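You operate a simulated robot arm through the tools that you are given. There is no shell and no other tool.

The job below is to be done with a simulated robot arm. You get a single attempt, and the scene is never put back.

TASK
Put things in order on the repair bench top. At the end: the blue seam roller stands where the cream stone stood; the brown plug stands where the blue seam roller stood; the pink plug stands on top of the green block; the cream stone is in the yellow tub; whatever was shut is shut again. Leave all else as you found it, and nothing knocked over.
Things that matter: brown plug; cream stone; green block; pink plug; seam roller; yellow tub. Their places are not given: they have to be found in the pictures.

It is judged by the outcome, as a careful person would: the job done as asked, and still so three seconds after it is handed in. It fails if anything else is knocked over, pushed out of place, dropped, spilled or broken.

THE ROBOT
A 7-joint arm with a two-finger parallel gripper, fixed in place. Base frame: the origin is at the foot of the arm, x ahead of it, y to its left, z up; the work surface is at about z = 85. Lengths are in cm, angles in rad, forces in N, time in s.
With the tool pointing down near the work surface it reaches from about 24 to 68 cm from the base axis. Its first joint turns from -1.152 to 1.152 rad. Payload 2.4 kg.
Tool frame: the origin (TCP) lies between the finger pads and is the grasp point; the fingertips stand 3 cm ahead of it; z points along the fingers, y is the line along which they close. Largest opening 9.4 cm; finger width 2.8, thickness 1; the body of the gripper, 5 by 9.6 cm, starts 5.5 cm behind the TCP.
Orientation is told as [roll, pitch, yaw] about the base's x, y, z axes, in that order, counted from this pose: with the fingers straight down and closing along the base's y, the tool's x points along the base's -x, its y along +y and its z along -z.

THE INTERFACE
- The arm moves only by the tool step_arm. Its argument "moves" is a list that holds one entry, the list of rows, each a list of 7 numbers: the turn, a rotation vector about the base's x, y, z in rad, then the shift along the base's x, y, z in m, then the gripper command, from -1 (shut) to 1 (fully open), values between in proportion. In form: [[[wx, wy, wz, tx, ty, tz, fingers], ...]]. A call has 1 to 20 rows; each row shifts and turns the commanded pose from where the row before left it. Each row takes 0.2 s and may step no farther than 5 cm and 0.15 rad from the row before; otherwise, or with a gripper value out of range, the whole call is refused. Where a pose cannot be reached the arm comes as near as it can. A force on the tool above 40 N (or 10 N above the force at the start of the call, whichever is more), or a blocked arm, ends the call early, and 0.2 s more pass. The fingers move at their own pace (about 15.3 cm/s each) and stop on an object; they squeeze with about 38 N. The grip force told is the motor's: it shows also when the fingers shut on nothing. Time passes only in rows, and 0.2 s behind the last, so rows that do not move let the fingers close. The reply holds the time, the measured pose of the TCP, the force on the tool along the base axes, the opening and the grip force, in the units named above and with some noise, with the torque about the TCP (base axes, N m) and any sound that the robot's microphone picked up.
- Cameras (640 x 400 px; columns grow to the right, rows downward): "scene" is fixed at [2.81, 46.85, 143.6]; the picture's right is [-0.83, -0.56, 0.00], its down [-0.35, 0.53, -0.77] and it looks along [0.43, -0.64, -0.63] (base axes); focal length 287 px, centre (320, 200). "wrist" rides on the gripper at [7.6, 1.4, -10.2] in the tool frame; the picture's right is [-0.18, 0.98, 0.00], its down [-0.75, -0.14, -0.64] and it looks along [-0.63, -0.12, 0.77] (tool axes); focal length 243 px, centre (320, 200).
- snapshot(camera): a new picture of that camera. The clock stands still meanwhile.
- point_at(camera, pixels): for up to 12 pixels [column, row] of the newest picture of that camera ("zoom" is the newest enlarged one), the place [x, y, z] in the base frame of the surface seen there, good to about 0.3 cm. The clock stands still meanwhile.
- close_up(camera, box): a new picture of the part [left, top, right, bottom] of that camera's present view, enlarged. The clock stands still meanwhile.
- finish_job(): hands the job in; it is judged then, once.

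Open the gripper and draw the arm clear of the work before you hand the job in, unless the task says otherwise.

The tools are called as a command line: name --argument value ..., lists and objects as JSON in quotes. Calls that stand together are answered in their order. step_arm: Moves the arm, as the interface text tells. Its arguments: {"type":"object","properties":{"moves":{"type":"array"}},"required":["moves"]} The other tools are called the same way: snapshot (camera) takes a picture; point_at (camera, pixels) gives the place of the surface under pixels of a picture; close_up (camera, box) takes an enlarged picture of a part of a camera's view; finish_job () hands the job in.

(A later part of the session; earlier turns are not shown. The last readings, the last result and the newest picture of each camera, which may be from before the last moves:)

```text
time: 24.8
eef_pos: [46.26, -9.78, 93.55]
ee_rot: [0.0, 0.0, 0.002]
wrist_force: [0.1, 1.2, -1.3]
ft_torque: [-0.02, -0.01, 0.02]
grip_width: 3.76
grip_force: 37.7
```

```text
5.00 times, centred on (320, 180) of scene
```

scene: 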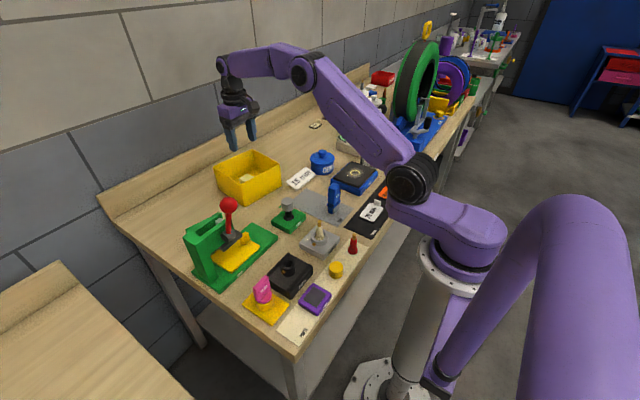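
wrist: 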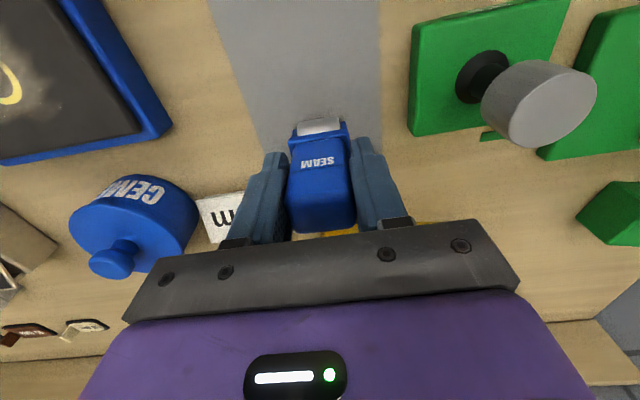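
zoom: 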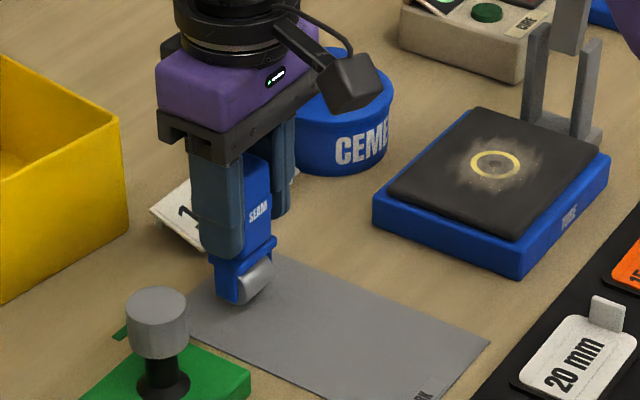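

The roller hangs ~0.5 cm above the mat. I lower it in 2 mm steps and check the contact force.

step_arm --moves '[[[0, 0, 0, 0, 0, -0.0025, -1], [0, 0, 0, 0, 0, -0.0025, -1], [0, 0, 0, 0, 0, 0, -1]]]'

```text
time: 25.6
eef_pos: [46.2, -9.82, 93.09]
ee_rot: [0.0, -0.001, 0.0]
wrist_force: [-0.2, 0.1, -0.5]
ft_torque: [-0.03, -0.02, -0.01]
grip_width: 3.76
grip_force: 38.4
```

Little contact yet (-0.5 N). One more millimetre down, then read.

step_arm --moves '[[[0, 0, 0, 0, 0, -0.001, -1], [0, 0, 0, 0, 0, 0, -1]]]'

```text
time: 26.2
eef_pos: [46.15, -9.79, 93.04]
ee_rot: [0.0, -0.002, 0.001]
wrist_force: [-3.9, -2.8, 24.8]
ft_torque: [0.09, 0.32, 0.08]
grip_width: 3.75
grip_force: 37.7
```

Contact is firm (24.8 N), so I ease up 0.8 mm, then open gently and check.

step_arm --moves '[[[0, 0, 0, 0, 0, 0.0008, -1], [0, 0, 0, 0, 0, 0, -1]]]'

```text
time: 26.8
eef_pos: [46.34, -9.75, 92.98]
ee_rot: [0.001, -0.002, 0.0]
wrist_force: [1.7, -4.9, 12.8]
ft_torque: [-0.19, -0.16, -0.01]
grip_width: 3.76
grip_force: 38.3
```

Still 12.8 N; I ease up another 0.5 mm.

step_arm --moves '[[[0, 0, 0, 0, 0, 0.0006, -1], [0, 0, 0, 0, 0, 0, -1]]]'

```text
time: 27.4
eef_pos: [46.33, -9.63, 92.92]
ee_rot: [-0.001, 0.002, 0.001]
wrist_force: [0.7, -0.3, 1.5]
ft_torque: [0.06, -0.12, 0.0]
grip_width: 3.73
grip_force: 37.5
```

Force is down to about 1.5 N. I open gently to release the handle and look before rising.

step_arm --moves '[[[0, 0, 0, 0, 0, 0, -0.1], [0, 0, 0, 0, 0, 0, 0.1], [0, 0, 0, 0, 0, 0, 0.4], [0, 0, 0, 0, 0, 0, 0.4]]]'

close_up --camera "scene" --box '[270, 140, 370, 220]'

snapshot --camera "wrist"

```text
time: 28.4
eef_pos: [46.25, -9.71, 93.07]
ee_rot: [0.0, 0.0, 0.003]
wrist_force: [-0.4, -0.1, 0.3]
ft_torque: [0.0, -0.02, 0.02]
grip_width: 6.57
grip_force: 0.0
```

```text
5.00 times, centred on (320, 180) of scene
```

zoom: 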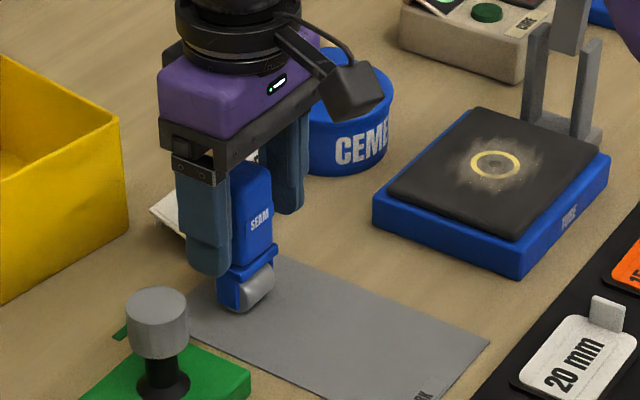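

```text
taken
```

wrist: 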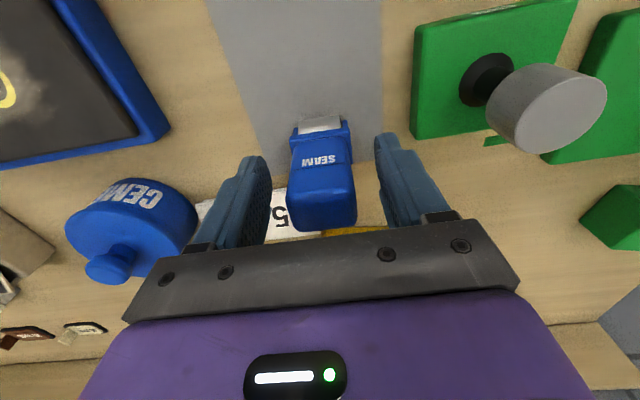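

The roller stands upright on its own between the open fingers. I rise straight up and verify.

step_arm --moves '[[[0, 0, 0, 0, 0, 0.02, 0.4], [0, 0, 0, 0, 0, 0.04, 0.4], [0, 0, 0, 0, 0, 0.045, 0.4], [0, 0, 0, -0.04, 0, 0.045, 0.4], [0, 0, 0, -0.04, 0, 0.03, 0.4], [0, 0, 0, -0.04, 0, 0, 0.4], [0, 0, 0, 0, 0, 0, 0.4]]]'

snapshot --camera "wrist"

close_up --camera "scene" --box '[270, 140, 370, 220]'

```text
refused: row 4 steps farther than a row can; nothing moved
```

```text
taken
```

wrist: 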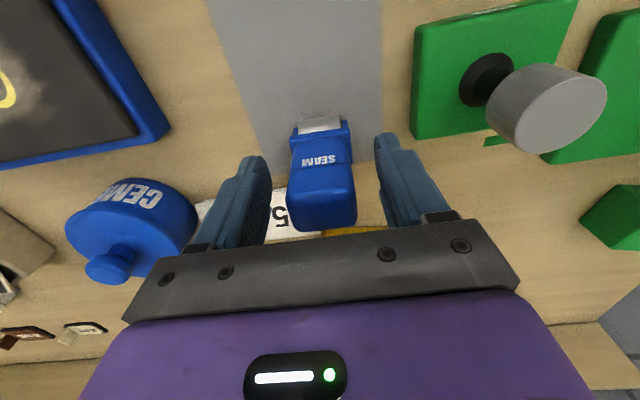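

```text
5.00 times, centred on (320, 180) of scene
```

zoom: 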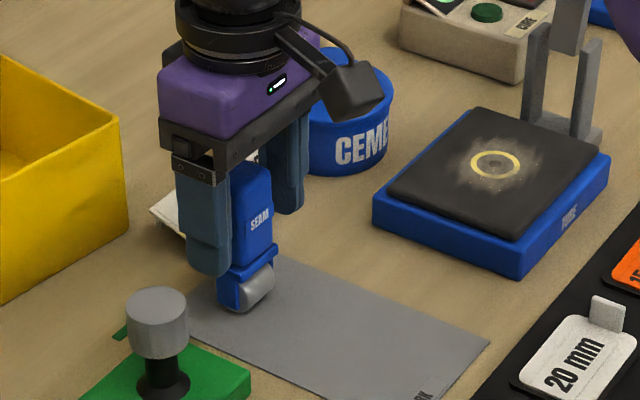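

That call was refused (one diagonal row was too long); I repeat it with shorter steps, rising straight up from the standing roller.

step_arm --moves '[[[0, 0, 0, 0, 0, 0.02, 0.4], [0, 0, 0, 0, 0, 0.04, 0.4], [0, 0, 0, 0, 0, 0.045, 0.4], [0, 0, 0, 0, 0, 0.025, 0.4], [0, 0, 0, -0.045, 0, 0, 0.4], [0, 0, 0, -0.045, 0, 0, 0.4], [0, 0, 0, -0.045, 0, 0, 0.4], [0, 0, 0, 0, 0, 0, 0.4]]]'

snapshot --camera "wrist"

close_up --camera "scene" --box '[270, 140, 370, 220]'

```text
time: 30.2
eef_pos: [32.82, -10.02, 105.99]
ee_rot: [0.0, 0.0, -0.001]
wrist_force: [-0.5, -0.4, 0.4]
ft_torque: [-0.06, 0.03, -0.02]
grip_width: 6.58
grip_force: 0.1
```

```text
taken
```

wrist: 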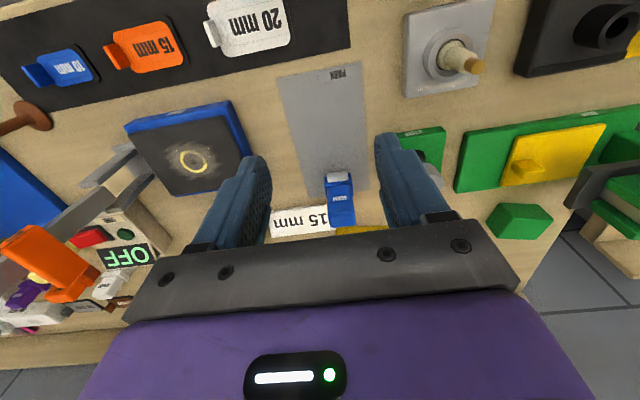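

```text
5.00 times, centred on (320, 180) of scene
```

zoom: 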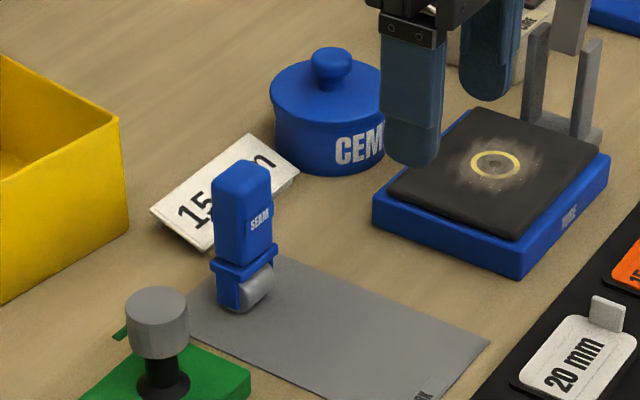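

The roller stands upright on the old stone spot. Now I rise to z≈122 and travel over to the brown plug at (29.8,-46.9), then come down to z≈102 for a look.

step_arm --moves '[[[0, 0, 0, 0, 0, 0.045, 0.2], [0, 0, 0, 0, 0, 0.045, 0.2], [0, 0, 0, 0, 0, 0.045, 0.2], [0, 0, 0, 0, 0, 0.025, 0.2], [0, 0, 0, -0.0035, -0.046, 0, 0.2], [0, 0, 0, -0.0035, -0.046, 0, 0.2], [0, 0, 0, -0.0035, -0.046, 0, 0.2], [0, 0, 0, -0.0035, -0.046, 0, 0.2], [0, 0, 0, -0.0035, -0.046, 0, 0.2], [0, 0, 0, -0.0035, -0.046, 0, 0.2], [0, 0, 0, -0.0035, -0.046, 0, 0.2], [0, 0, 0, -0.0035, -0.0486, 0, 0.2], [0, 0, 0, 0, 0, 0, 0.2], [0, 0, 0, 0, 0, -0.045, 0.2], [0, 0, 0, 0, 0, -0.045, 0.2], [0, 0, 0, 0, 0, -0.045, 0.2], [0, 0, 0, 0, 0, -0.045, 0.2], [0, 0, 0, 0, 0, -0.02, 0.2], [0, 0, 0, 0, 0, 0, 0.2]]]'

snapshot --camera "wrist"

snapshot --camera "scene"

```text
time: 34.2
eef_pos: [29.96, -46.83, 102.11]
ee_rot: [0.0, 0.0, 0.001]
wrist_force: [0.6, -0.6, 0.0]
ft_torque: [0.01, 0.0, -0.01]
grip_width: 5.61
grip_force: 0.1
```

```text
taken
```

wrist: 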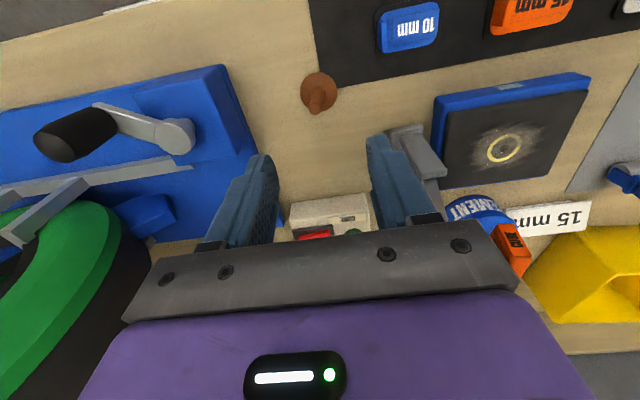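

```text
taken
```

scene: 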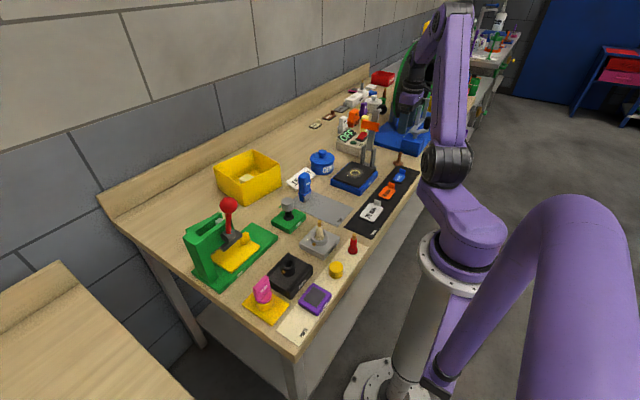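

I zoom on the brown plug (319,92) and measure the lever's nearby parts (510,245), (425,150).

close_up --camera "wrist" --box '[280, 50, 360, 130]'

point_at --camera "wrist" --pixels '[[510, 240], [525, 265], [425, 150], [405, 130], [330, 208], [165, 130], [245, 150], [80, 135], [440, 170], [318, 232]]'

point_at --camera "zoom" --pixels '[[320, 255], [318, 220], [225, 180], [425, 185], [330, 115], [300, 170], [320, 190]]'

```text
5.00 times, centred on (320, 90) of wrist
```

zoom: 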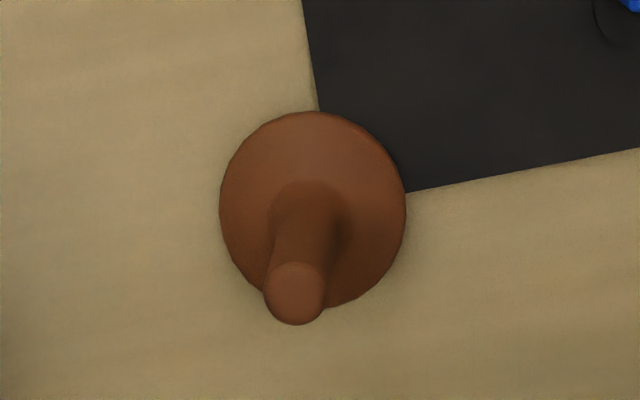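

```text
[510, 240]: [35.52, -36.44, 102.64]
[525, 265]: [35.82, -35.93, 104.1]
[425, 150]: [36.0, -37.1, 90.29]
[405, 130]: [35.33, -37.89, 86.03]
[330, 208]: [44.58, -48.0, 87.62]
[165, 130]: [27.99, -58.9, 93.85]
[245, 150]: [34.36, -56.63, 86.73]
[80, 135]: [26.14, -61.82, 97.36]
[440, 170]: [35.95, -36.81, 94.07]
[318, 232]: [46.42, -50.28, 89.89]
```

```text
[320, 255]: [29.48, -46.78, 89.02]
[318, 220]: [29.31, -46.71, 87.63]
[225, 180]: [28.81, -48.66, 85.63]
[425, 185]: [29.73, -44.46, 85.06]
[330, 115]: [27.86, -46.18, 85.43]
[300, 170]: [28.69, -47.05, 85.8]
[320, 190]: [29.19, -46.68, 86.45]
```

The plug is centred at (29.8,-46.85) directly under the TCP; the lever stays ≥5 cm away. I descend to z≈89.7 (tips above the disc) and close on the stem.

step_arm --moves '[[[0, 0, 0, 0, 0, -0.04, 0.2], [0, 0, 0, 0, 0, -0.04, 0.2], [0, 0, 0, 0, 0, -0.025, 0.2], [0, 0, 0, 0, 0, -0.018, 0.2], [0, 0, 0, 0, 0, 0, 0.2]]]'

snapshot --camera "wrist"

close_up --camera "scene" --box '[370, 120, 430, 180]'

```text
time: 35.4
eef_pos: [30.15, -46.78, 89.6]
ee_rot: [0.001, 0.0, -0.002]
wrist_force: [-0.2, 0.5, -0.3]
ft_torque: [0.02, 0.01, -0.01]
grip_width: 5.64
grip_force: 0.1
```

```text
taken
```

wrist: 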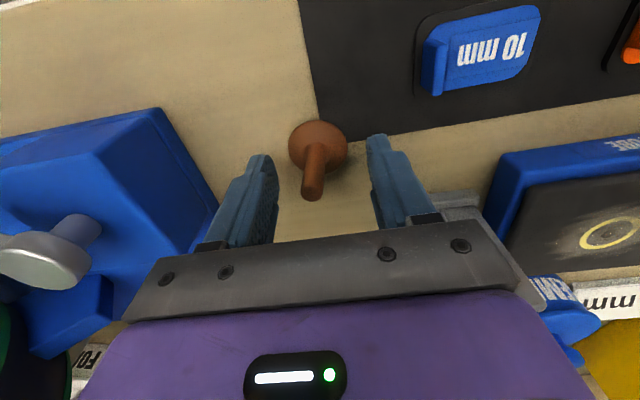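

```text
6.67 times, centred on (400, 150) of scene
```

zoom: 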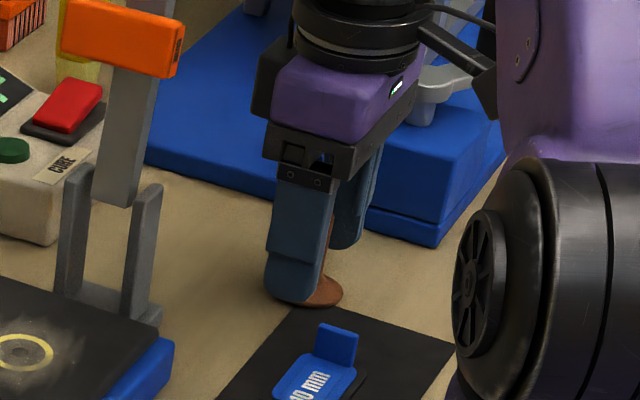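

The stem sits between the fingertips, well centred. I close the gripper.

step_arm --moves '[[[0, 0, 0, 0, 0, 0, -0.4], [0, 0, 0, 0, 0, 0, -1], [0, 0, 0, 0, 0, 0, -1], [0, 0, 0, 0, 0, 0, -1]]]'

snapshot --camera "wrist"

```text
time: 36.4
eef_pos: [29.99, -46.81, 89.82]
ee_rot: [0.001, -0.002, 0.0]
wrist_force: [0.1, -0.5, 0.7]
ft_torque: [-0.06, -0.03, 0.01]
grip_width: 0.76
grip_force: 38.0
```

```text
taken
```

wrist: 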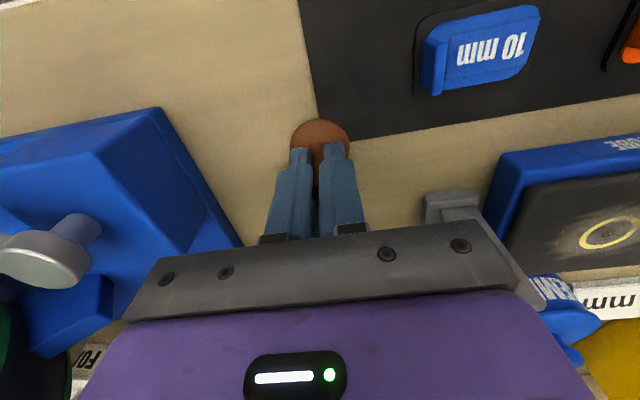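

The stem is gripped (0.76 cm). I lift straight up and check.

step_arm --moves '[[[0, 0, 0, 0, 0, 0.01, -1], [0, 0, 0, 0, 0, 0.03, -1], [0, 0, 0, 0, 0, 0.04, -1], [0, 0, 0, 0, 0, 0.04, -1], [0, 0, 0, 0, 0, 0.045, -1], [0, 0, 0, 0, 0, 0.045, -1], [0, 0, 0, 0, 0, 0.045, -1], [0, 0, 0, 0, 0, 0.045, -1], [0, 0, 0, 0, 0, 0, -1]]]'

snapshot --camera "wrist"

snapshot --camera "scene"

```text
time: 38.4
eef_pos: [30.04, -46.61, 120.04]
ee_rot: [0.0, 0.0, 0.001]
wrist_force: [-0.4, 0.0, 0.0]
ft_torque: [-0.01, 0.01, 0.02]
grip_width: 1.0
grip_force: 38.1
```

```text
taken
```

wrist: 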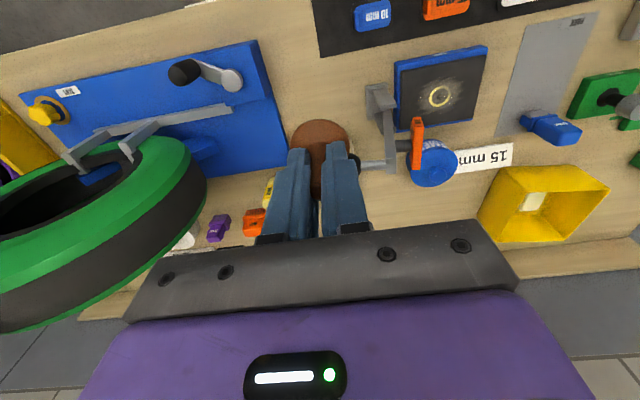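

```text
taken
```

scene: 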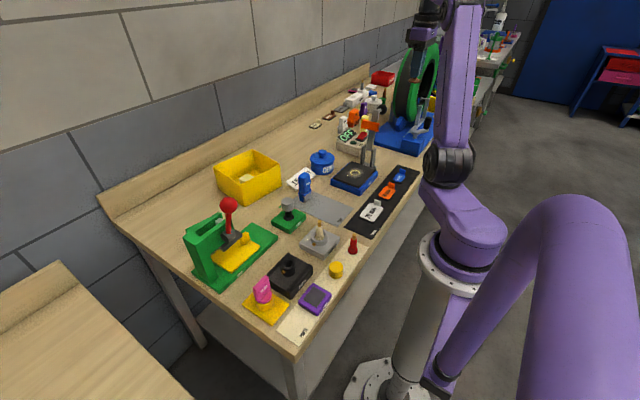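

The plug is held (disc at (320,147) below the fingers). I zoom to check it hangs straight before travelling.

close_up --camera "wrist" --box '[260, 100, 380, 220]'

point_at --camera "zoom" --pixels '[[320, 75], [180, 150], [430, 130], [310, 200], [250, 100], [390, 90], [210, 200], [320, 110]]'

```text
3.33 times, centred on (320, 160) of wrist
```

zoom: 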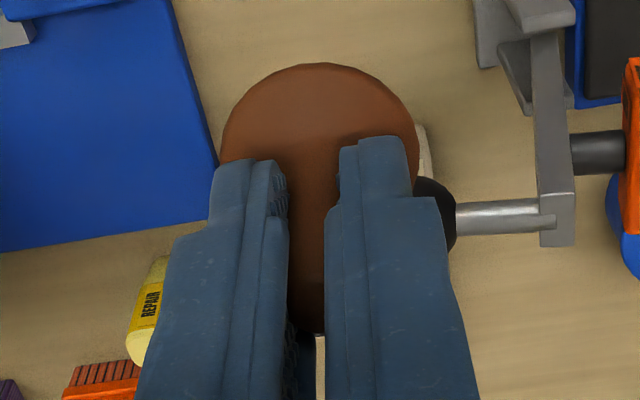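

```text
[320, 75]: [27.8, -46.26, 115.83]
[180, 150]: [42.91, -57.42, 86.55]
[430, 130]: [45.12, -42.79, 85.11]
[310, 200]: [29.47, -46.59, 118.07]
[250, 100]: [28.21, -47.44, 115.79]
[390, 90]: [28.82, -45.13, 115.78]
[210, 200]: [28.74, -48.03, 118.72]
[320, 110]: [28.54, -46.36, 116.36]
```

The disc is level (edge z ≈115.8 all round). I carry it at height to the roller's old spot (35.75,-9.85), then lower to z≈95.

step_arm --moves '[[[0, 0, 0, 0.0074, 0.0463, 0, -1], [0, 0, 0, 0.0074, 0.0463, 0, -1], [0, 0, 0, 0.0074, 0.0463, 0, -1], [0, 0, 0, 0.0074, 0.0463, 0, -1], [0, 0, 0, 0.0074, 0.0463, 0, -1], [0, 0, 0, 0.0074, 0.0463, 0, -1], [0, 0, 0, 0.0074, 0.0463, 0, -1], [0, 0, 0, 0.0072, 0.0462, 0, -1], [0, 0, 0, 0, 0, 0, -1], [0, 0, 0, 0, 0, -0.045, -1], [0, 0, 0, 0, 0, -0.045, -1], [0, 0, 0, 0, 0, -0.045, -1], [0, 0, 0, 0, 0, -0.045, -1], [0, 0, 0, 0, 0, -0.045, -1], [0, 0, 0, 0, 0, -0.02, -1], [0, 0, 0, 0, 0, 0, -1]]]'

snapshot --camera "wrist"

close_up --camera "scene" --box '[280, 140, 380, 220]'

```text
time: 41.8
eef_pos: [35.66, -9.85, 95.12]
ee_rot: [0.0, 0.0, -0.001]
wrist_force: [0.3, -0.3, -0.1]
ft_torque: [0.03, 0.0, -0.04]
grip_width: 0.99
grip_force: 37.7
```

```text
taken
```

wrist: 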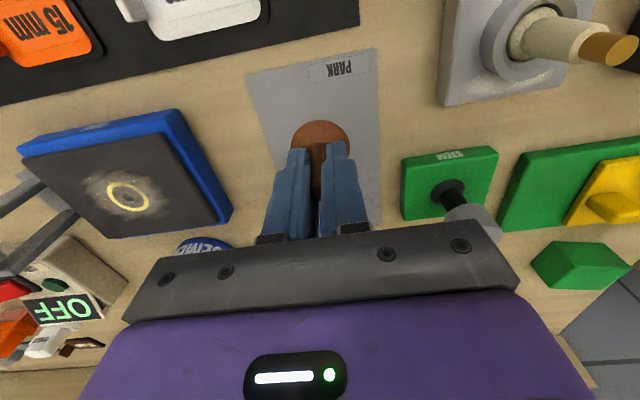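

```text
5.00 times, centred on (330, 180) of scene
```

zoom: 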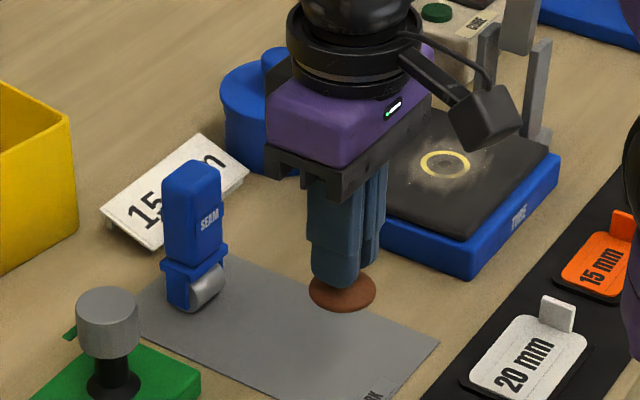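

The plug hangs over the old roller spot. I lower it 4.6 cm, then creep.

step_arm --moves '[[[0, 0, 0, 0, 0, -0.03, -1], [0, 0, 0, 0, 0, -0.017, -1], [0, 0, 0, 0, 0, -0.002, -1], [0, 0, 0, 0, 0, 0, -1]]]'

```text
time: 42.8
eef_pos: [35.72, -9.83, 90.31]
ee_rot: [-0.001, 0.0, -0.001]
wrist_force: [0.6, -0.3, -0.1]
ft_torque: [0.03, 0.02, -0.04]
grip_width: 0.97
grip_force: 38.4
```

No contact yet at z≈90.4; I go down in 1 mm steps.

step_arm --moves '[[[0, 0, 0, 0, 0, -0.0015, -1], [0, 0, 0, 0, 0, 0, -1]]]'

step_arm --moves '[[[0, 0, 0, 0, 0, -0.001, -1], [0, 0, 0, 0, 0, 0, -1]]]'

```text
time: 43.4
eef_pos: [35.85, -9.8, 90.18]
ee_rot: [0.002, 0.0, 0.0]
wrist_force: [-0.7, -0.2, -0.5]
ft_torque: [-0.01, 0.02, -0.01]
grip_width: 0.98
grip_force: 38.0
```

```text
time: 44.0
eef_pos: [35.74, -9.82, 90.09]
ee_rot: [-0.001, -0.001, -0.001]
wrist_force: [-0.4, 0.5, -0.7]
ft_torque: [0.01, 0.02, 0.02]
grip_width: 1.0
grip_force: 38.2
```

Still no contact (z≈90.1). I continue in 1 mm steps.

step_arm --moves '[[[0, 0, 0, 0, 0, -0.001, -1], [0, 0, 0, 0, 0, 0, -1]]]'

step_arm --moves '[[[0, 0, 0, 0, 0, -0.0008, -1], [0, 0, 0, 0, 0, 0, -1]]]'

```text
time: 44.6
eef_pos: [35.91, -9.94, 90.03]
ee_rot: [0.0, 0.001, 0.001]
wrist_force: [0.2, 0.2, -0.3]
ft_torque: [0.01, 0.01, -0.02]
grip_width: 0.99
grip_force: 38.6
```

```text
time: 45.2
eef_pos: [35.82, -9.89, 90.01]
ee_rot: [0.001, -0.001, 0.0]
wrist_force: [0.4, 0.3, 0.4]
ft_torque: [0.02, 0.0, 0.0]
grip_width: 1.0
grip_force: 38.3
```

Commanded z is ≈89.95, force still near zero. I check visually and continue with another small step.

step_arm --moves '[[[0, 0, 0, 0, 0, -0.0008, -1], [0, 0, 0, 0, 0, 0, -1]]]'

close_up --camera "scene" --box '[310, 170, 360, 220]'

```text
time: 45.8
eef_pos: [35.88, -9.82, 89.79]
ee_rot: [0.0, -0.002, -0.001]
wrist_force: [-0.6, 0.0, -0.1]
ft_torque: [-0.02, 0.01, -0.02]
grip_width: 0.99
grip_force: 38.5
```

```text
8.00 times, centred on (335, 195) of scene
```

zoom: 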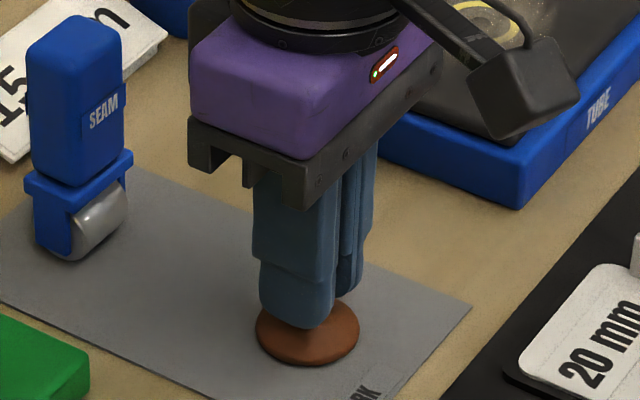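

The disc appears just above/at the mat. I continue with 0.5 mm steps to find contact.

step_arm --moves '[[[0, 0, 0, 0, 0, -0.0006, -1], [0, 0, 0, 0, 0, 0, -1]]]'

step_arm --moves '[[[0, 0, 0, 0, 0, -0.0006, -1], [0, 0, 0, 0, 0, 0, -1]]]'

snapshot --camera "wrist"

```text
time: 46.4
eef_pos: [35.81, -9.86, 89.9]
ee_rot: [0.0, 0.001, 0.001]
wrist_force: [-0.7, 0.0, 0.5]
ft_torque: [0.02, -0.02, 0.0]
grip_width: 1.02
grip_force: 38.0
```

```text
time: 47.0
eef_pos: [35.74, -9.87, 89.78]
ee_rot: [-0.002, -0.001, -0.001]
wrist_force: [-1.1, -0.6, 4.7]
ft_torque: [-0.04, 0.03, 0.0]
grip_width: 0.99
grip_force: 38.0
```

```text
taken
```

wrist: 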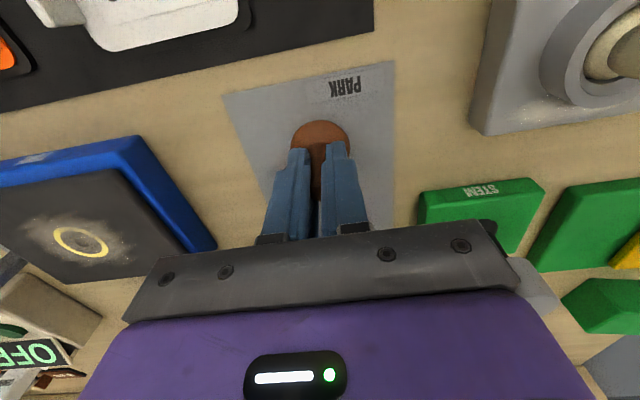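

Contact now reads 4.7 N. I open gently and look before rising.

step_arm --moves '[[[0, 0, 0, 0, 0, 0.0003, -0.7], [0, 0, 0, 0, 0, 0, -0.5], [0, 0, 0, 0, 0, 0, -0.2], [0, 0, 0, 0, 0, 0, 0], [0, 0, 0, 0, 0, 0, 0]]]'

snapshot --camera "wrist"

close_up --camera "scene" --box '[310, 170, 360, 220]'

```text
time: 48.2
eef_pos: [35.76, -9.84, 89.76]
ee_rot: [0.0, 0.001, 0.0]
wrist_force: [-0.5, 0.4, 0.1]
ft_torque: [0.0, 0.03, -0.01]
grip_width: 4.69
grip_force: 0.0
```

```text
taken
```

wrist: 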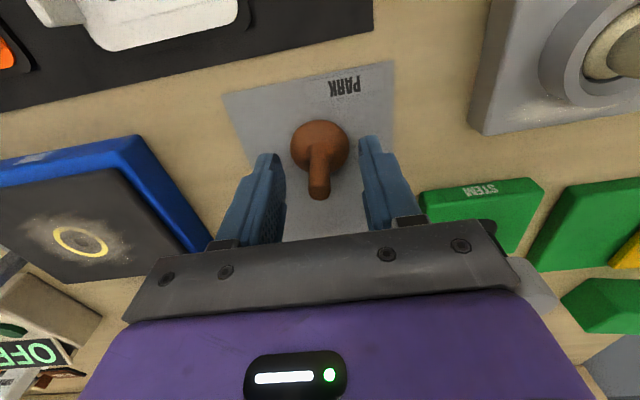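

```text
8.00 times, centred on (335, 195) of scene
```

zoom: 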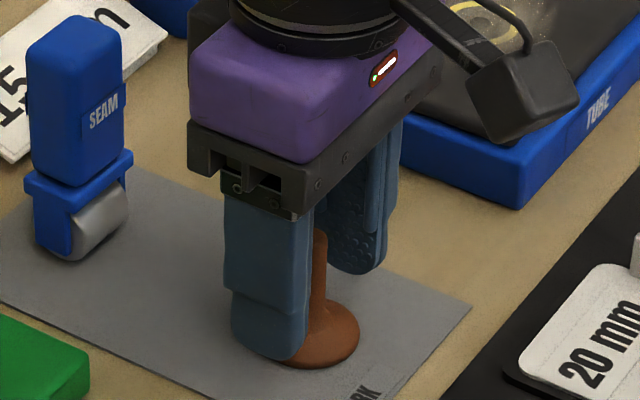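

The plug stands on its own. I rise straight up, then measure the RAM press (red ball) and green block before moving over there.

step_arm --moves '[[[0, 0, 0, 0, 0, 0.02, 0], [0, 0, 0, 0, 0, 0.04, 0], [0, 0, 0, 0, 0, 0.045, 0], [0, 0, 0, 0, 0, 0.045, 0], [0, 0, 0, 0, 0, 0.045, 0], [0, 0, 0, 0, 0, 0.045, 0], [0, 0, 0, 0, 0, 0.045, 0], [0, 0, 0, 0, 0, 0, 0]]]'

snapshot --camera "scene"

snapshot --camera "wrist"

point_at --camera "scene" --pixels '[[229, 200], [229, 225], [190, 235], [212, 222], [247, 240], [236, 238]]'

```text
time: 50.0
eef_pos: [35.69, -9.94, 118.43]
ee_rot: [-0.001, 0.0, -0.001]
wrist_force: [0.6, -0.7, 0.2]
ft_torque: [-0.01, -0.01, -0.01]
grip_width: 4.71
grip_force: 0.1
```

```text
taken
```

scene: 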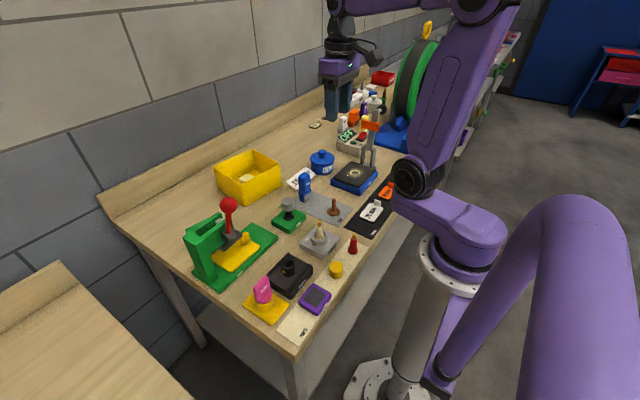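

```text
taken
```

wrist: 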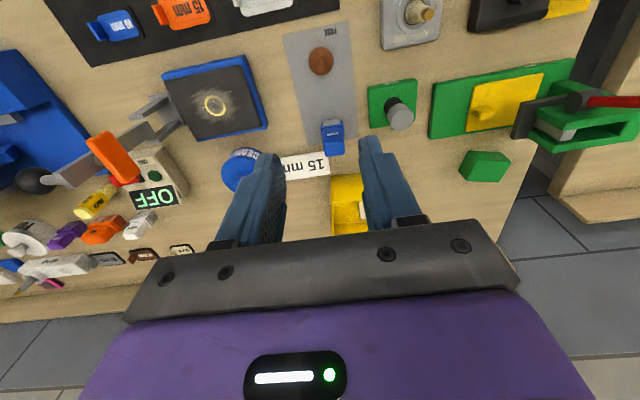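

```text
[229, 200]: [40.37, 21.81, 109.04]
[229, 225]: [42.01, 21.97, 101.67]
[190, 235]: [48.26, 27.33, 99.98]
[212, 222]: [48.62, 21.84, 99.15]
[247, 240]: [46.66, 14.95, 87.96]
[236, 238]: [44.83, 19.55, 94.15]
```

RAM ball is at (40.4,21.8,109), its frame top z≈100. Now I measure the pink plug and yellow socket closely.

close_up --camera "scene" --box '[235, 265, 305, 335]'

point_at --camera "zoom" --pixels '[[147, 130], [208, 90], [225, 108], [235, 165], [180, 200], [160, 190], [240, 210], [200, 245], [165, 255], [255, 230], [220, 135], [150, 150]]'

```text
5.71 times, centred on (270, 300) of scene
```

zoom: 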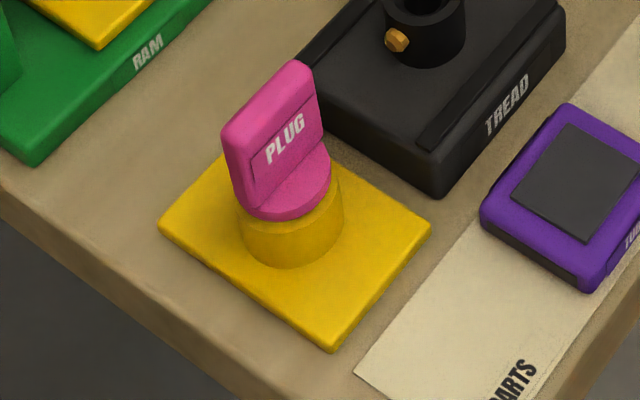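

```text
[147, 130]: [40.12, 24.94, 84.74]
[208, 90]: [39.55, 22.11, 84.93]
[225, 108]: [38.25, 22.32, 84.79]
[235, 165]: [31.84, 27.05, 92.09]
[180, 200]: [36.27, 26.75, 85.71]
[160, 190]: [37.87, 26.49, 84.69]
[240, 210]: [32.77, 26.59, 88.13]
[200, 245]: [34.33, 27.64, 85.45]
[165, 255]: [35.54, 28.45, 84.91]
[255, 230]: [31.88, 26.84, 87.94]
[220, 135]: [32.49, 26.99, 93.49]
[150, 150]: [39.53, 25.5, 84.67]
```

Now with the zoom visible, I pick precise points: slab top edge (230,125)-(305,68), label face, disc edge, cup rim, and plate corners.

point_at --camera "zoom" --pixels '[[235, 125], [300, 68], [312, 85], [255, 140], [262, 195], [318, 145], [232, 160], [237, 190], [325, 170], [285, 212], [248, 205], [329, 185]]'

point_at --camera "zoom" --pixels '[[340, 200], [245, 225], [285, 245], [250, 250], [335, 235], [165, 225], [335, 340], [425, 232], [225, 165], [285, 265], [226, 135], [310, 120]]'

```text
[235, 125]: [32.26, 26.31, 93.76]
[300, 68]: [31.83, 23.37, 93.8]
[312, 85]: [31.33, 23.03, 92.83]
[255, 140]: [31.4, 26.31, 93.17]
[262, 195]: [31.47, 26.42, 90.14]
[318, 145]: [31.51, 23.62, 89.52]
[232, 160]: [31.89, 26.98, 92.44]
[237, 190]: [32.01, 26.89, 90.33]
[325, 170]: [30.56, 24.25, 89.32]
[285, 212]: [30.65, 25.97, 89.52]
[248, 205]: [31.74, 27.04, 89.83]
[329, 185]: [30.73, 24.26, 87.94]
```

```text
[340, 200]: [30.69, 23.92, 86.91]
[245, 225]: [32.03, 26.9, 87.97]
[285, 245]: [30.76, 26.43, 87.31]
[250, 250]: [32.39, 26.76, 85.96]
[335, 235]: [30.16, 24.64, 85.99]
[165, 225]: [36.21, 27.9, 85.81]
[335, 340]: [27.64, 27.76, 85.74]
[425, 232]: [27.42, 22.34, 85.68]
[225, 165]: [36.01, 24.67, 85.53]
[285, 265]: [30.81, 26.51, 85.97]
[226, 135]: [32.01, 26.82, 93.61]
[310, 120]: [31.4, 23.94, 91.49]
```

The pink plug: slab x≈31.4–32.5, y 23.0–27.0, z 89.5–93.9, centre ≈(31.95,25.05), no yaw. Now I measure the green block in the wrist view at (485,165).

close_up --camera "wrist" --box '[420, 60, 640, 200]'

```text
2.86 times, centred on (530, 130) of wrist
```

zoom: 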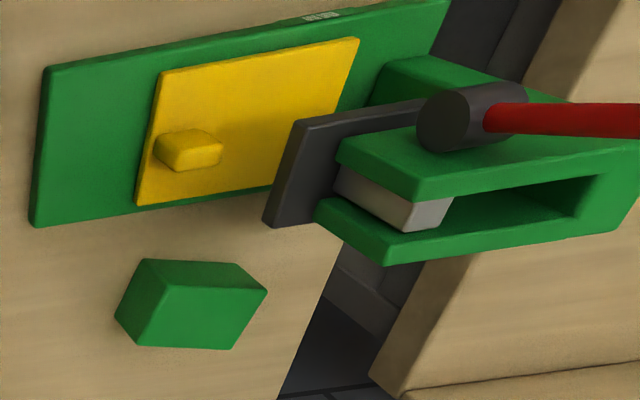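

I pick the block's top corners (163,287), (265,292), (231,348), (139,344) and side edges in this zoom.

point_at --camera "zoom" --pixels '[[166, 289], [260, 295], [229, 346], [141, 342], [200, 318], [147, 262], [235, 266], [117, 315], [205, 275], [130, 300]]'

point_at --camera "zoom" --pixels '[[340, 160], [420, 185], [385, 255], [320, 215], [600, 220], [270, 220], [35, 220], [190, 150], [460, 120], [540, 120], [500, 235], [300, 140]]'

```text
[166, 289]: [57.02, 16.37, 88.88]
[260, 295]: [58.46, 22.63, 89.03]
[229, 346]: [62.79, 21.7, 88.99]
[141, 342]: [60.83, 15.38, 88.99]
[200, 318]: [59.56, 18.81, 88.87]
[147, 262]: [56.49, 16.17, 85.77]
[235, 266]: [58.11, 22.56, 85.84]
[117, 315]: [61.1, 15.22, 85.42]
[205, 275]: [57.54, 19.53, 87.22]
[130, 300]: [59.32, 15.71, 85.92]
```

```text
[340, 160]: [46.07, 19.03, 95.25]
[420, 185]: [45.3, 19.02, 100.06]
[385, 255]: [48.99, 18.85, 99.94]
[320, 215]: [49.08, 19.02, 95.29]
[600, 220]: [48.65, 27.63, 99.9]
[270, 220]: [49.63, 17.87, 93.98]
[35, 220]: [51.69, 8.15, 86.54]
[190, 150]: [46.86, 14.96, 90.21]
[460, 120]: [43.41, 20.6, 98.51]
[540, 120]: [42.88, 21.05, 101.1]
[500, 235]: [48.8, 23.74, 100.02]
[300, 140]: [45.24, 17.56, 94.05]
```

The green block's top is at z≈88.95, corners (57.0,16.4), (58.5,22.7), (62.8,21.7), (60.9,15.4), centre ≈(59.8,19.0). Next I check the TREAD block near the pink plug for clearance.

close_up --camera "scene" --box '[250, 240, 330, 310]'

point_at --camera "scene" --pixels '[[288, 262], [283, 279], [277, 272], [304, 275], [290, 288], [270, 281], [295, 260], [310, 267]]'

```text
5.71 times, centred on (290, 275) of scene
```

zoom: 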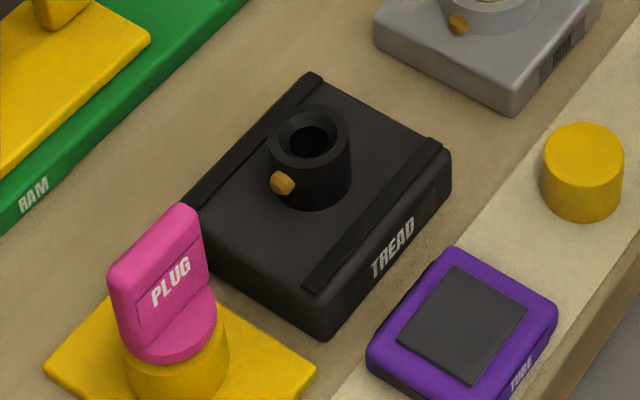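

```text
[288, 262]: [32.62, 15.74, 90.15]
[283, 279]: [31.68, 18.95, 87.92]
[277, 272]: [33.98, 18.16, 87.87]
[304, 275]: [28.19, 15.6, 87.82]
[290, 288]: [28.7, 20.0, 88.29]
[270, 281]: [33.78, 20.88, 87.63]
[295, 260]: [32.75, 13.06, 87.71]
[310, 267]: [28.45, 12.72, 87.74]
```

TREAD top is z≈88 and stays below my fingertips. I move over the pink plug at (31.95,25.05), z 118, then lower to ≈101 and look.

step_arm --moves '[[[0, 0, 0, -0.0047, 0.0436, 0, 0.35], [0, 0, 0, -0.0048, 0.0436, 0, 0.35], [0, 0, 0, -0.0047, 0.0436, 0, 0.35], [0, 0, 0, -0.0048, 0.0436, 0, 0.35], [0, 0, 0, -0.0047, 0.0436, 0, 0.35], [0, 0, 0, -0.0048, 0.0436, 0, 0.35], [0, 0, 0, -0.0048, 0.0437, 0, 0.35], [0, 0, 0, -0.0048, 0.0437, 0, 0.35], [0, 0, 0, 0, 0, 0, 0.35], [0, 0, 0, 0, 0, -0.045, 0.35], [0, 0, 0, 0, 0, -0.045, 0.35], [0, 0, 0, 0, 0, -0.045, 0.35], [0, 0, 0, 0, 0, -0.035, 0.35], [0, 0, 0, 0, 0, 0, 0.35]]]'

snapshot --camera "wrist"

snapshot --camera "scene"

```text
time: 53.0
eef_pos: [32.07, 25.19, 101.23]
ee_rot: [-0.002, 0.0, 0.001]
wrist_force: [0.3, -0.2, 0.2]
ft_torque: [0.01, -0.01, -0.01]
grip_width: 6.36
grip_force: 0.0
```

```text
taken
```

wrist: 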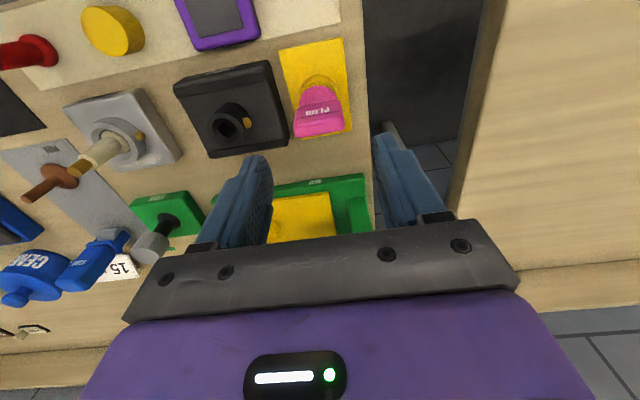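

```text
taken
```

scene: 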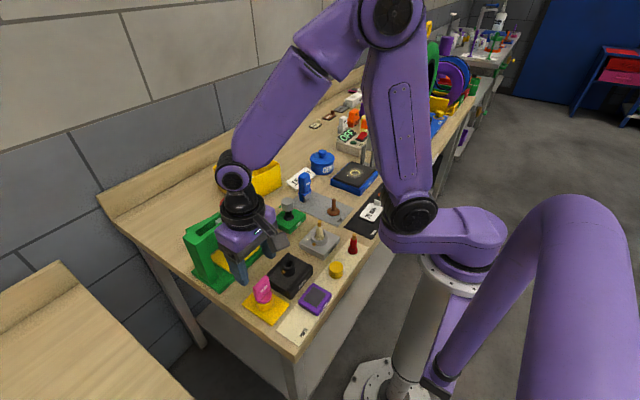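

I check the space between the wrist joint and the RAM's red ball in a zoom, and re-measure the pink slab.

close_up --camera "scene" --box '[180, 140, 310, 330]'

close_up --camera "wrist" --box '[270, 40, 370, 150]'

```text
2.11 times, centred on (245, 235) of scene
```

zoom: 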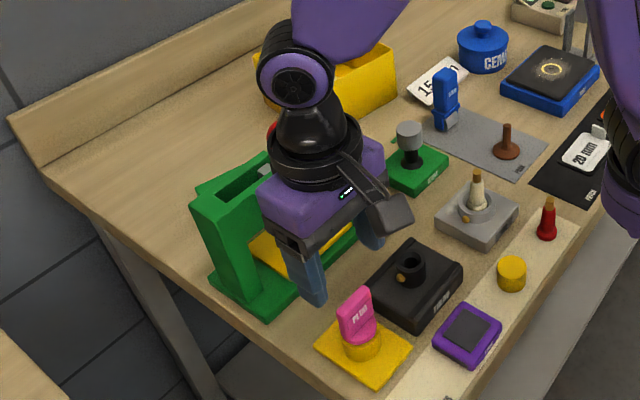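

```text
3.64 times, centred on (320, 95) of wrist
```

zoom: 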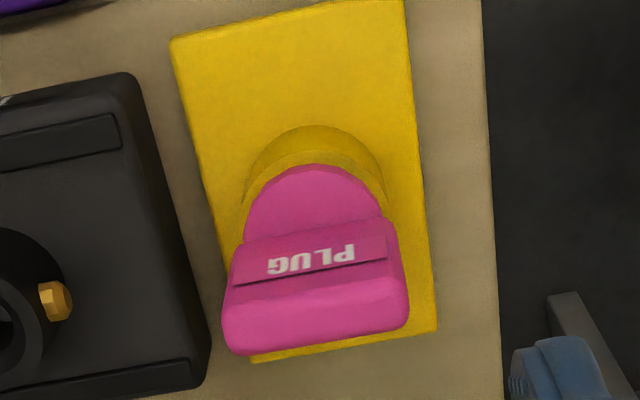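

The ball remains ~9 cm from the tool axis, clear. I measure the slab's side edges in this wrist zoom.

point_at --camera "zoom" --pixels '[[232, 310], [402, 295], [240, 270], [392, 250], [240, 345], [400, 325], [320, 320], [315, 195], [250, 240], [385, 225], [315, 150], [320, 285]]'

```text
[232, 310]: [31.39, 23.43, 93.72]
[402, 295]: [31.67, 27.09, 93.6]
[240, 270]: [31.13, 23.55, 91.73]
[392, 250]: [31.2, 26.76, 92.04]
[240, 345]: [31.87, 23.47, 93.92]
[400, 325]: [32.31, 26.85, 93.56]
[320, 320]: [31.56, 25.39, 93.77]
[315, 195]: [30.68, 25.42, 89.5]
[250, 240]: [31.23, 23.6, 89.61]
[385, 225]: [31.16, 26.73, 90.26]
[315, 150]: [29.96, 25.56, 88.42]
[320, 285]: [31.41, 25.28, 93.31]
```

Slab centre is (31.9,25.2). I descend to z≈92.6 with a 1.5 mm y correction, and check before closing.

step_arm --moves '[[[0, 0, 0, 0, 0.0015, -0.035, 0.35], [0, 0, 0, 0, 0, -0.03, 0.35], [0, 0, 0, 0, 0, -0.022, 0.35], [0, 0, 0, 0, 0, 0, 0.35]]]'

snapshot --camera "wrist"

close_up --camera "scene" --box '[200, 190, 320, 330]'

```text
time: 54.0
eef_pos: [32.04, 24.95, 92.45]
ee_rot: [0.0, 0.0, 0.001]
wrist_force: [-0.6, -0.3, 0.2]
ft_torque: [-0.02, -0.01, -0.02]
grip_width: 6.34
grip_force: 0.0
```

```text
taken
```

wrist: 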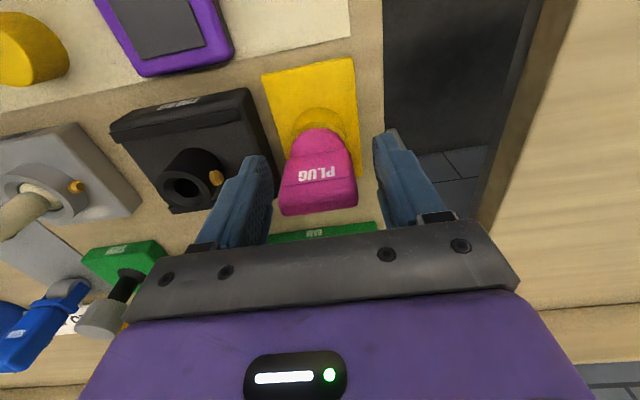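

```text
2.86 times, centred on (260, 260) of scene
```

zoom: 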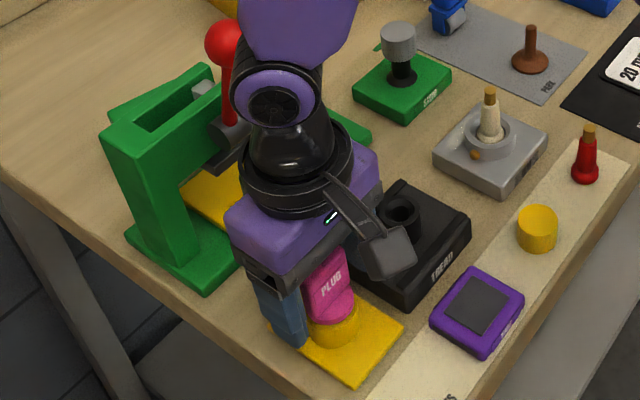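

The slab is between the fingers. I close the gripper.

step_arm --moves '[[[0, 0, 0, 0, 0, 0, 0], [0, 0, 0, 0, 0, 0, -1], [0, 0, 0, 0, 0, 0, -1], [0, 0, 0, 0, 0, 0, -1]]]'

snapshot --camera "wrist"

```text
time: 55.0
eef_pos: [32.03, 25.11, 92.49]
ee_rot: [0.0, 0.0, 0.003]
wrist_force: [-0.5, -1.4, 0.8]
ft_torque: [-0.07, 0.02, -0.03]
grip_width: 3.85
grip_force: 38.1
```

```text
taken
```

wrist: 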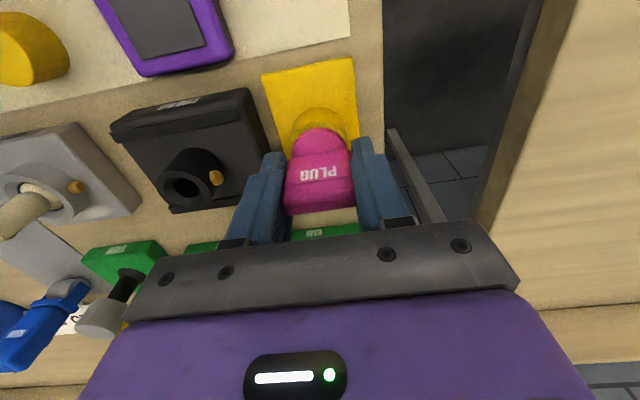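

Gripped (3.85 cm). I lift slowly by 1 cm to feel whether the plug comes freely out of the socket.

step_arm --moves '[[[0, 0, 0, 0, 0, 0.004, -1], [0, 0, 0, 0, 0, 0.006, -1], [0, 0, 0, 0, 0, 0, -1]]]'

close_up --camera "scene" --box '[230, 250, 310, 330]'

snapshot --camera "wrist"

```text
time: 55.8
eef_pos: [32.1, 25.18, 93.48]
ee_rot: [0.0, 0.0, -0.001]
wrist_force: [-0.5, -0.6, 0.0]
ft_torque: [0.01, -0.01, -0.02]
grip_width: 3.88
grip_force: 38.8
```

```text
5.00 times, centred on (270, 290) of scene
```

zoom: 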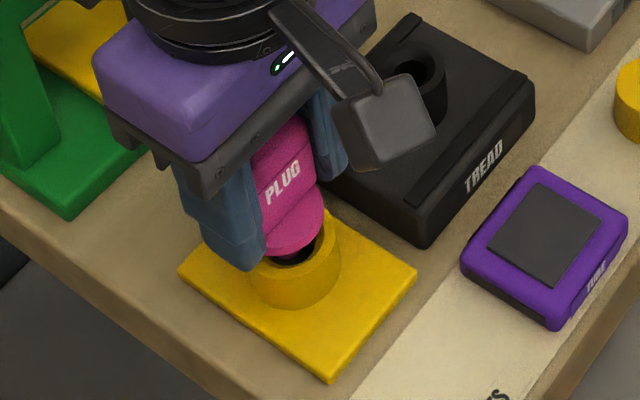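

```text
taken
```

wrist: 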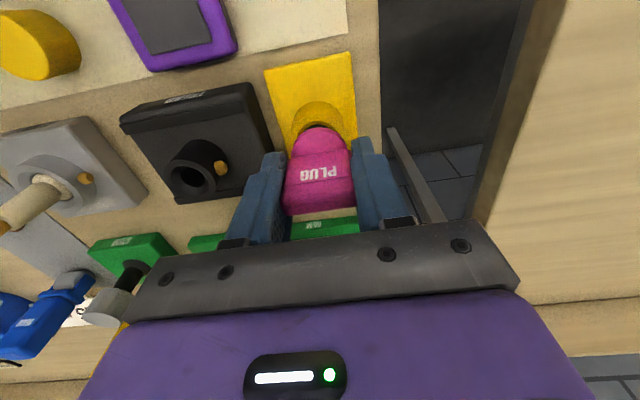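

It comes free without force. I raise another 4 cm to see the plug's lower part and the socket.

step_arm --moves '[[[0, 0, 0, 0, 0, 0.02, -1], [0, 0, 0, 0, 0, 0.03, -1], [0, 0, 0, 0, 0, 0, -1]]]'

close_up --camera "scene" --box '[220, 230, 310, 330]'

snapshot --camera "wrist"

```text
time: 56.6
eef_pos: [31.99, 25.14, 98.31]
ee_rot: [0.0, -0.001, 0.0]
wrist_force: [0.3, 0.1, 0.4]
ft_torque: [0.01, 0.0, 0.0]
grip_width: 3.89
grip_force: 38.4
```

```text
4.00 times, centred on (265, 280) of scene
```

zoom: 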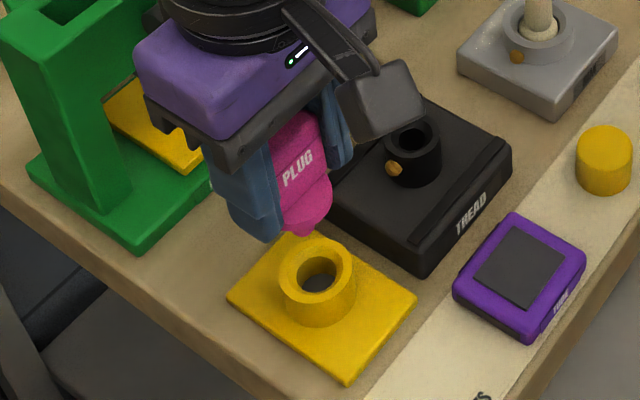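

```text
taken
```

wrist: 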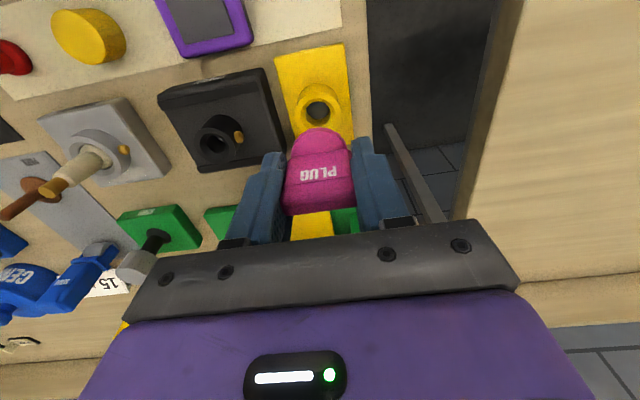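

The socket is empty beneath it. I zoom in on the plug's underside.

close_up --camera "scene" --box '[265, 250, 315, 300]'

close_up --camera "wrist" --box '[270, 60, 370, 160]'

```text
8.00 times, centred on (290, 275) of scene
```

zoom: 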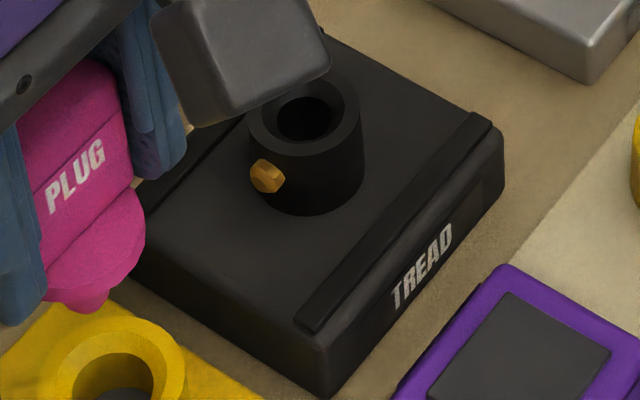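

```text
4.00 times, centred on (320, 110) of wrist
```

zoom: 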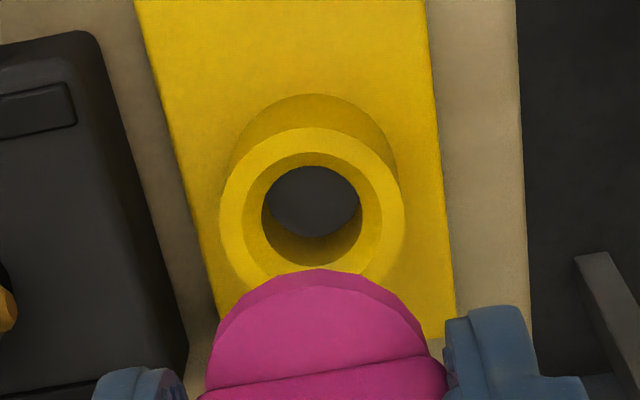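

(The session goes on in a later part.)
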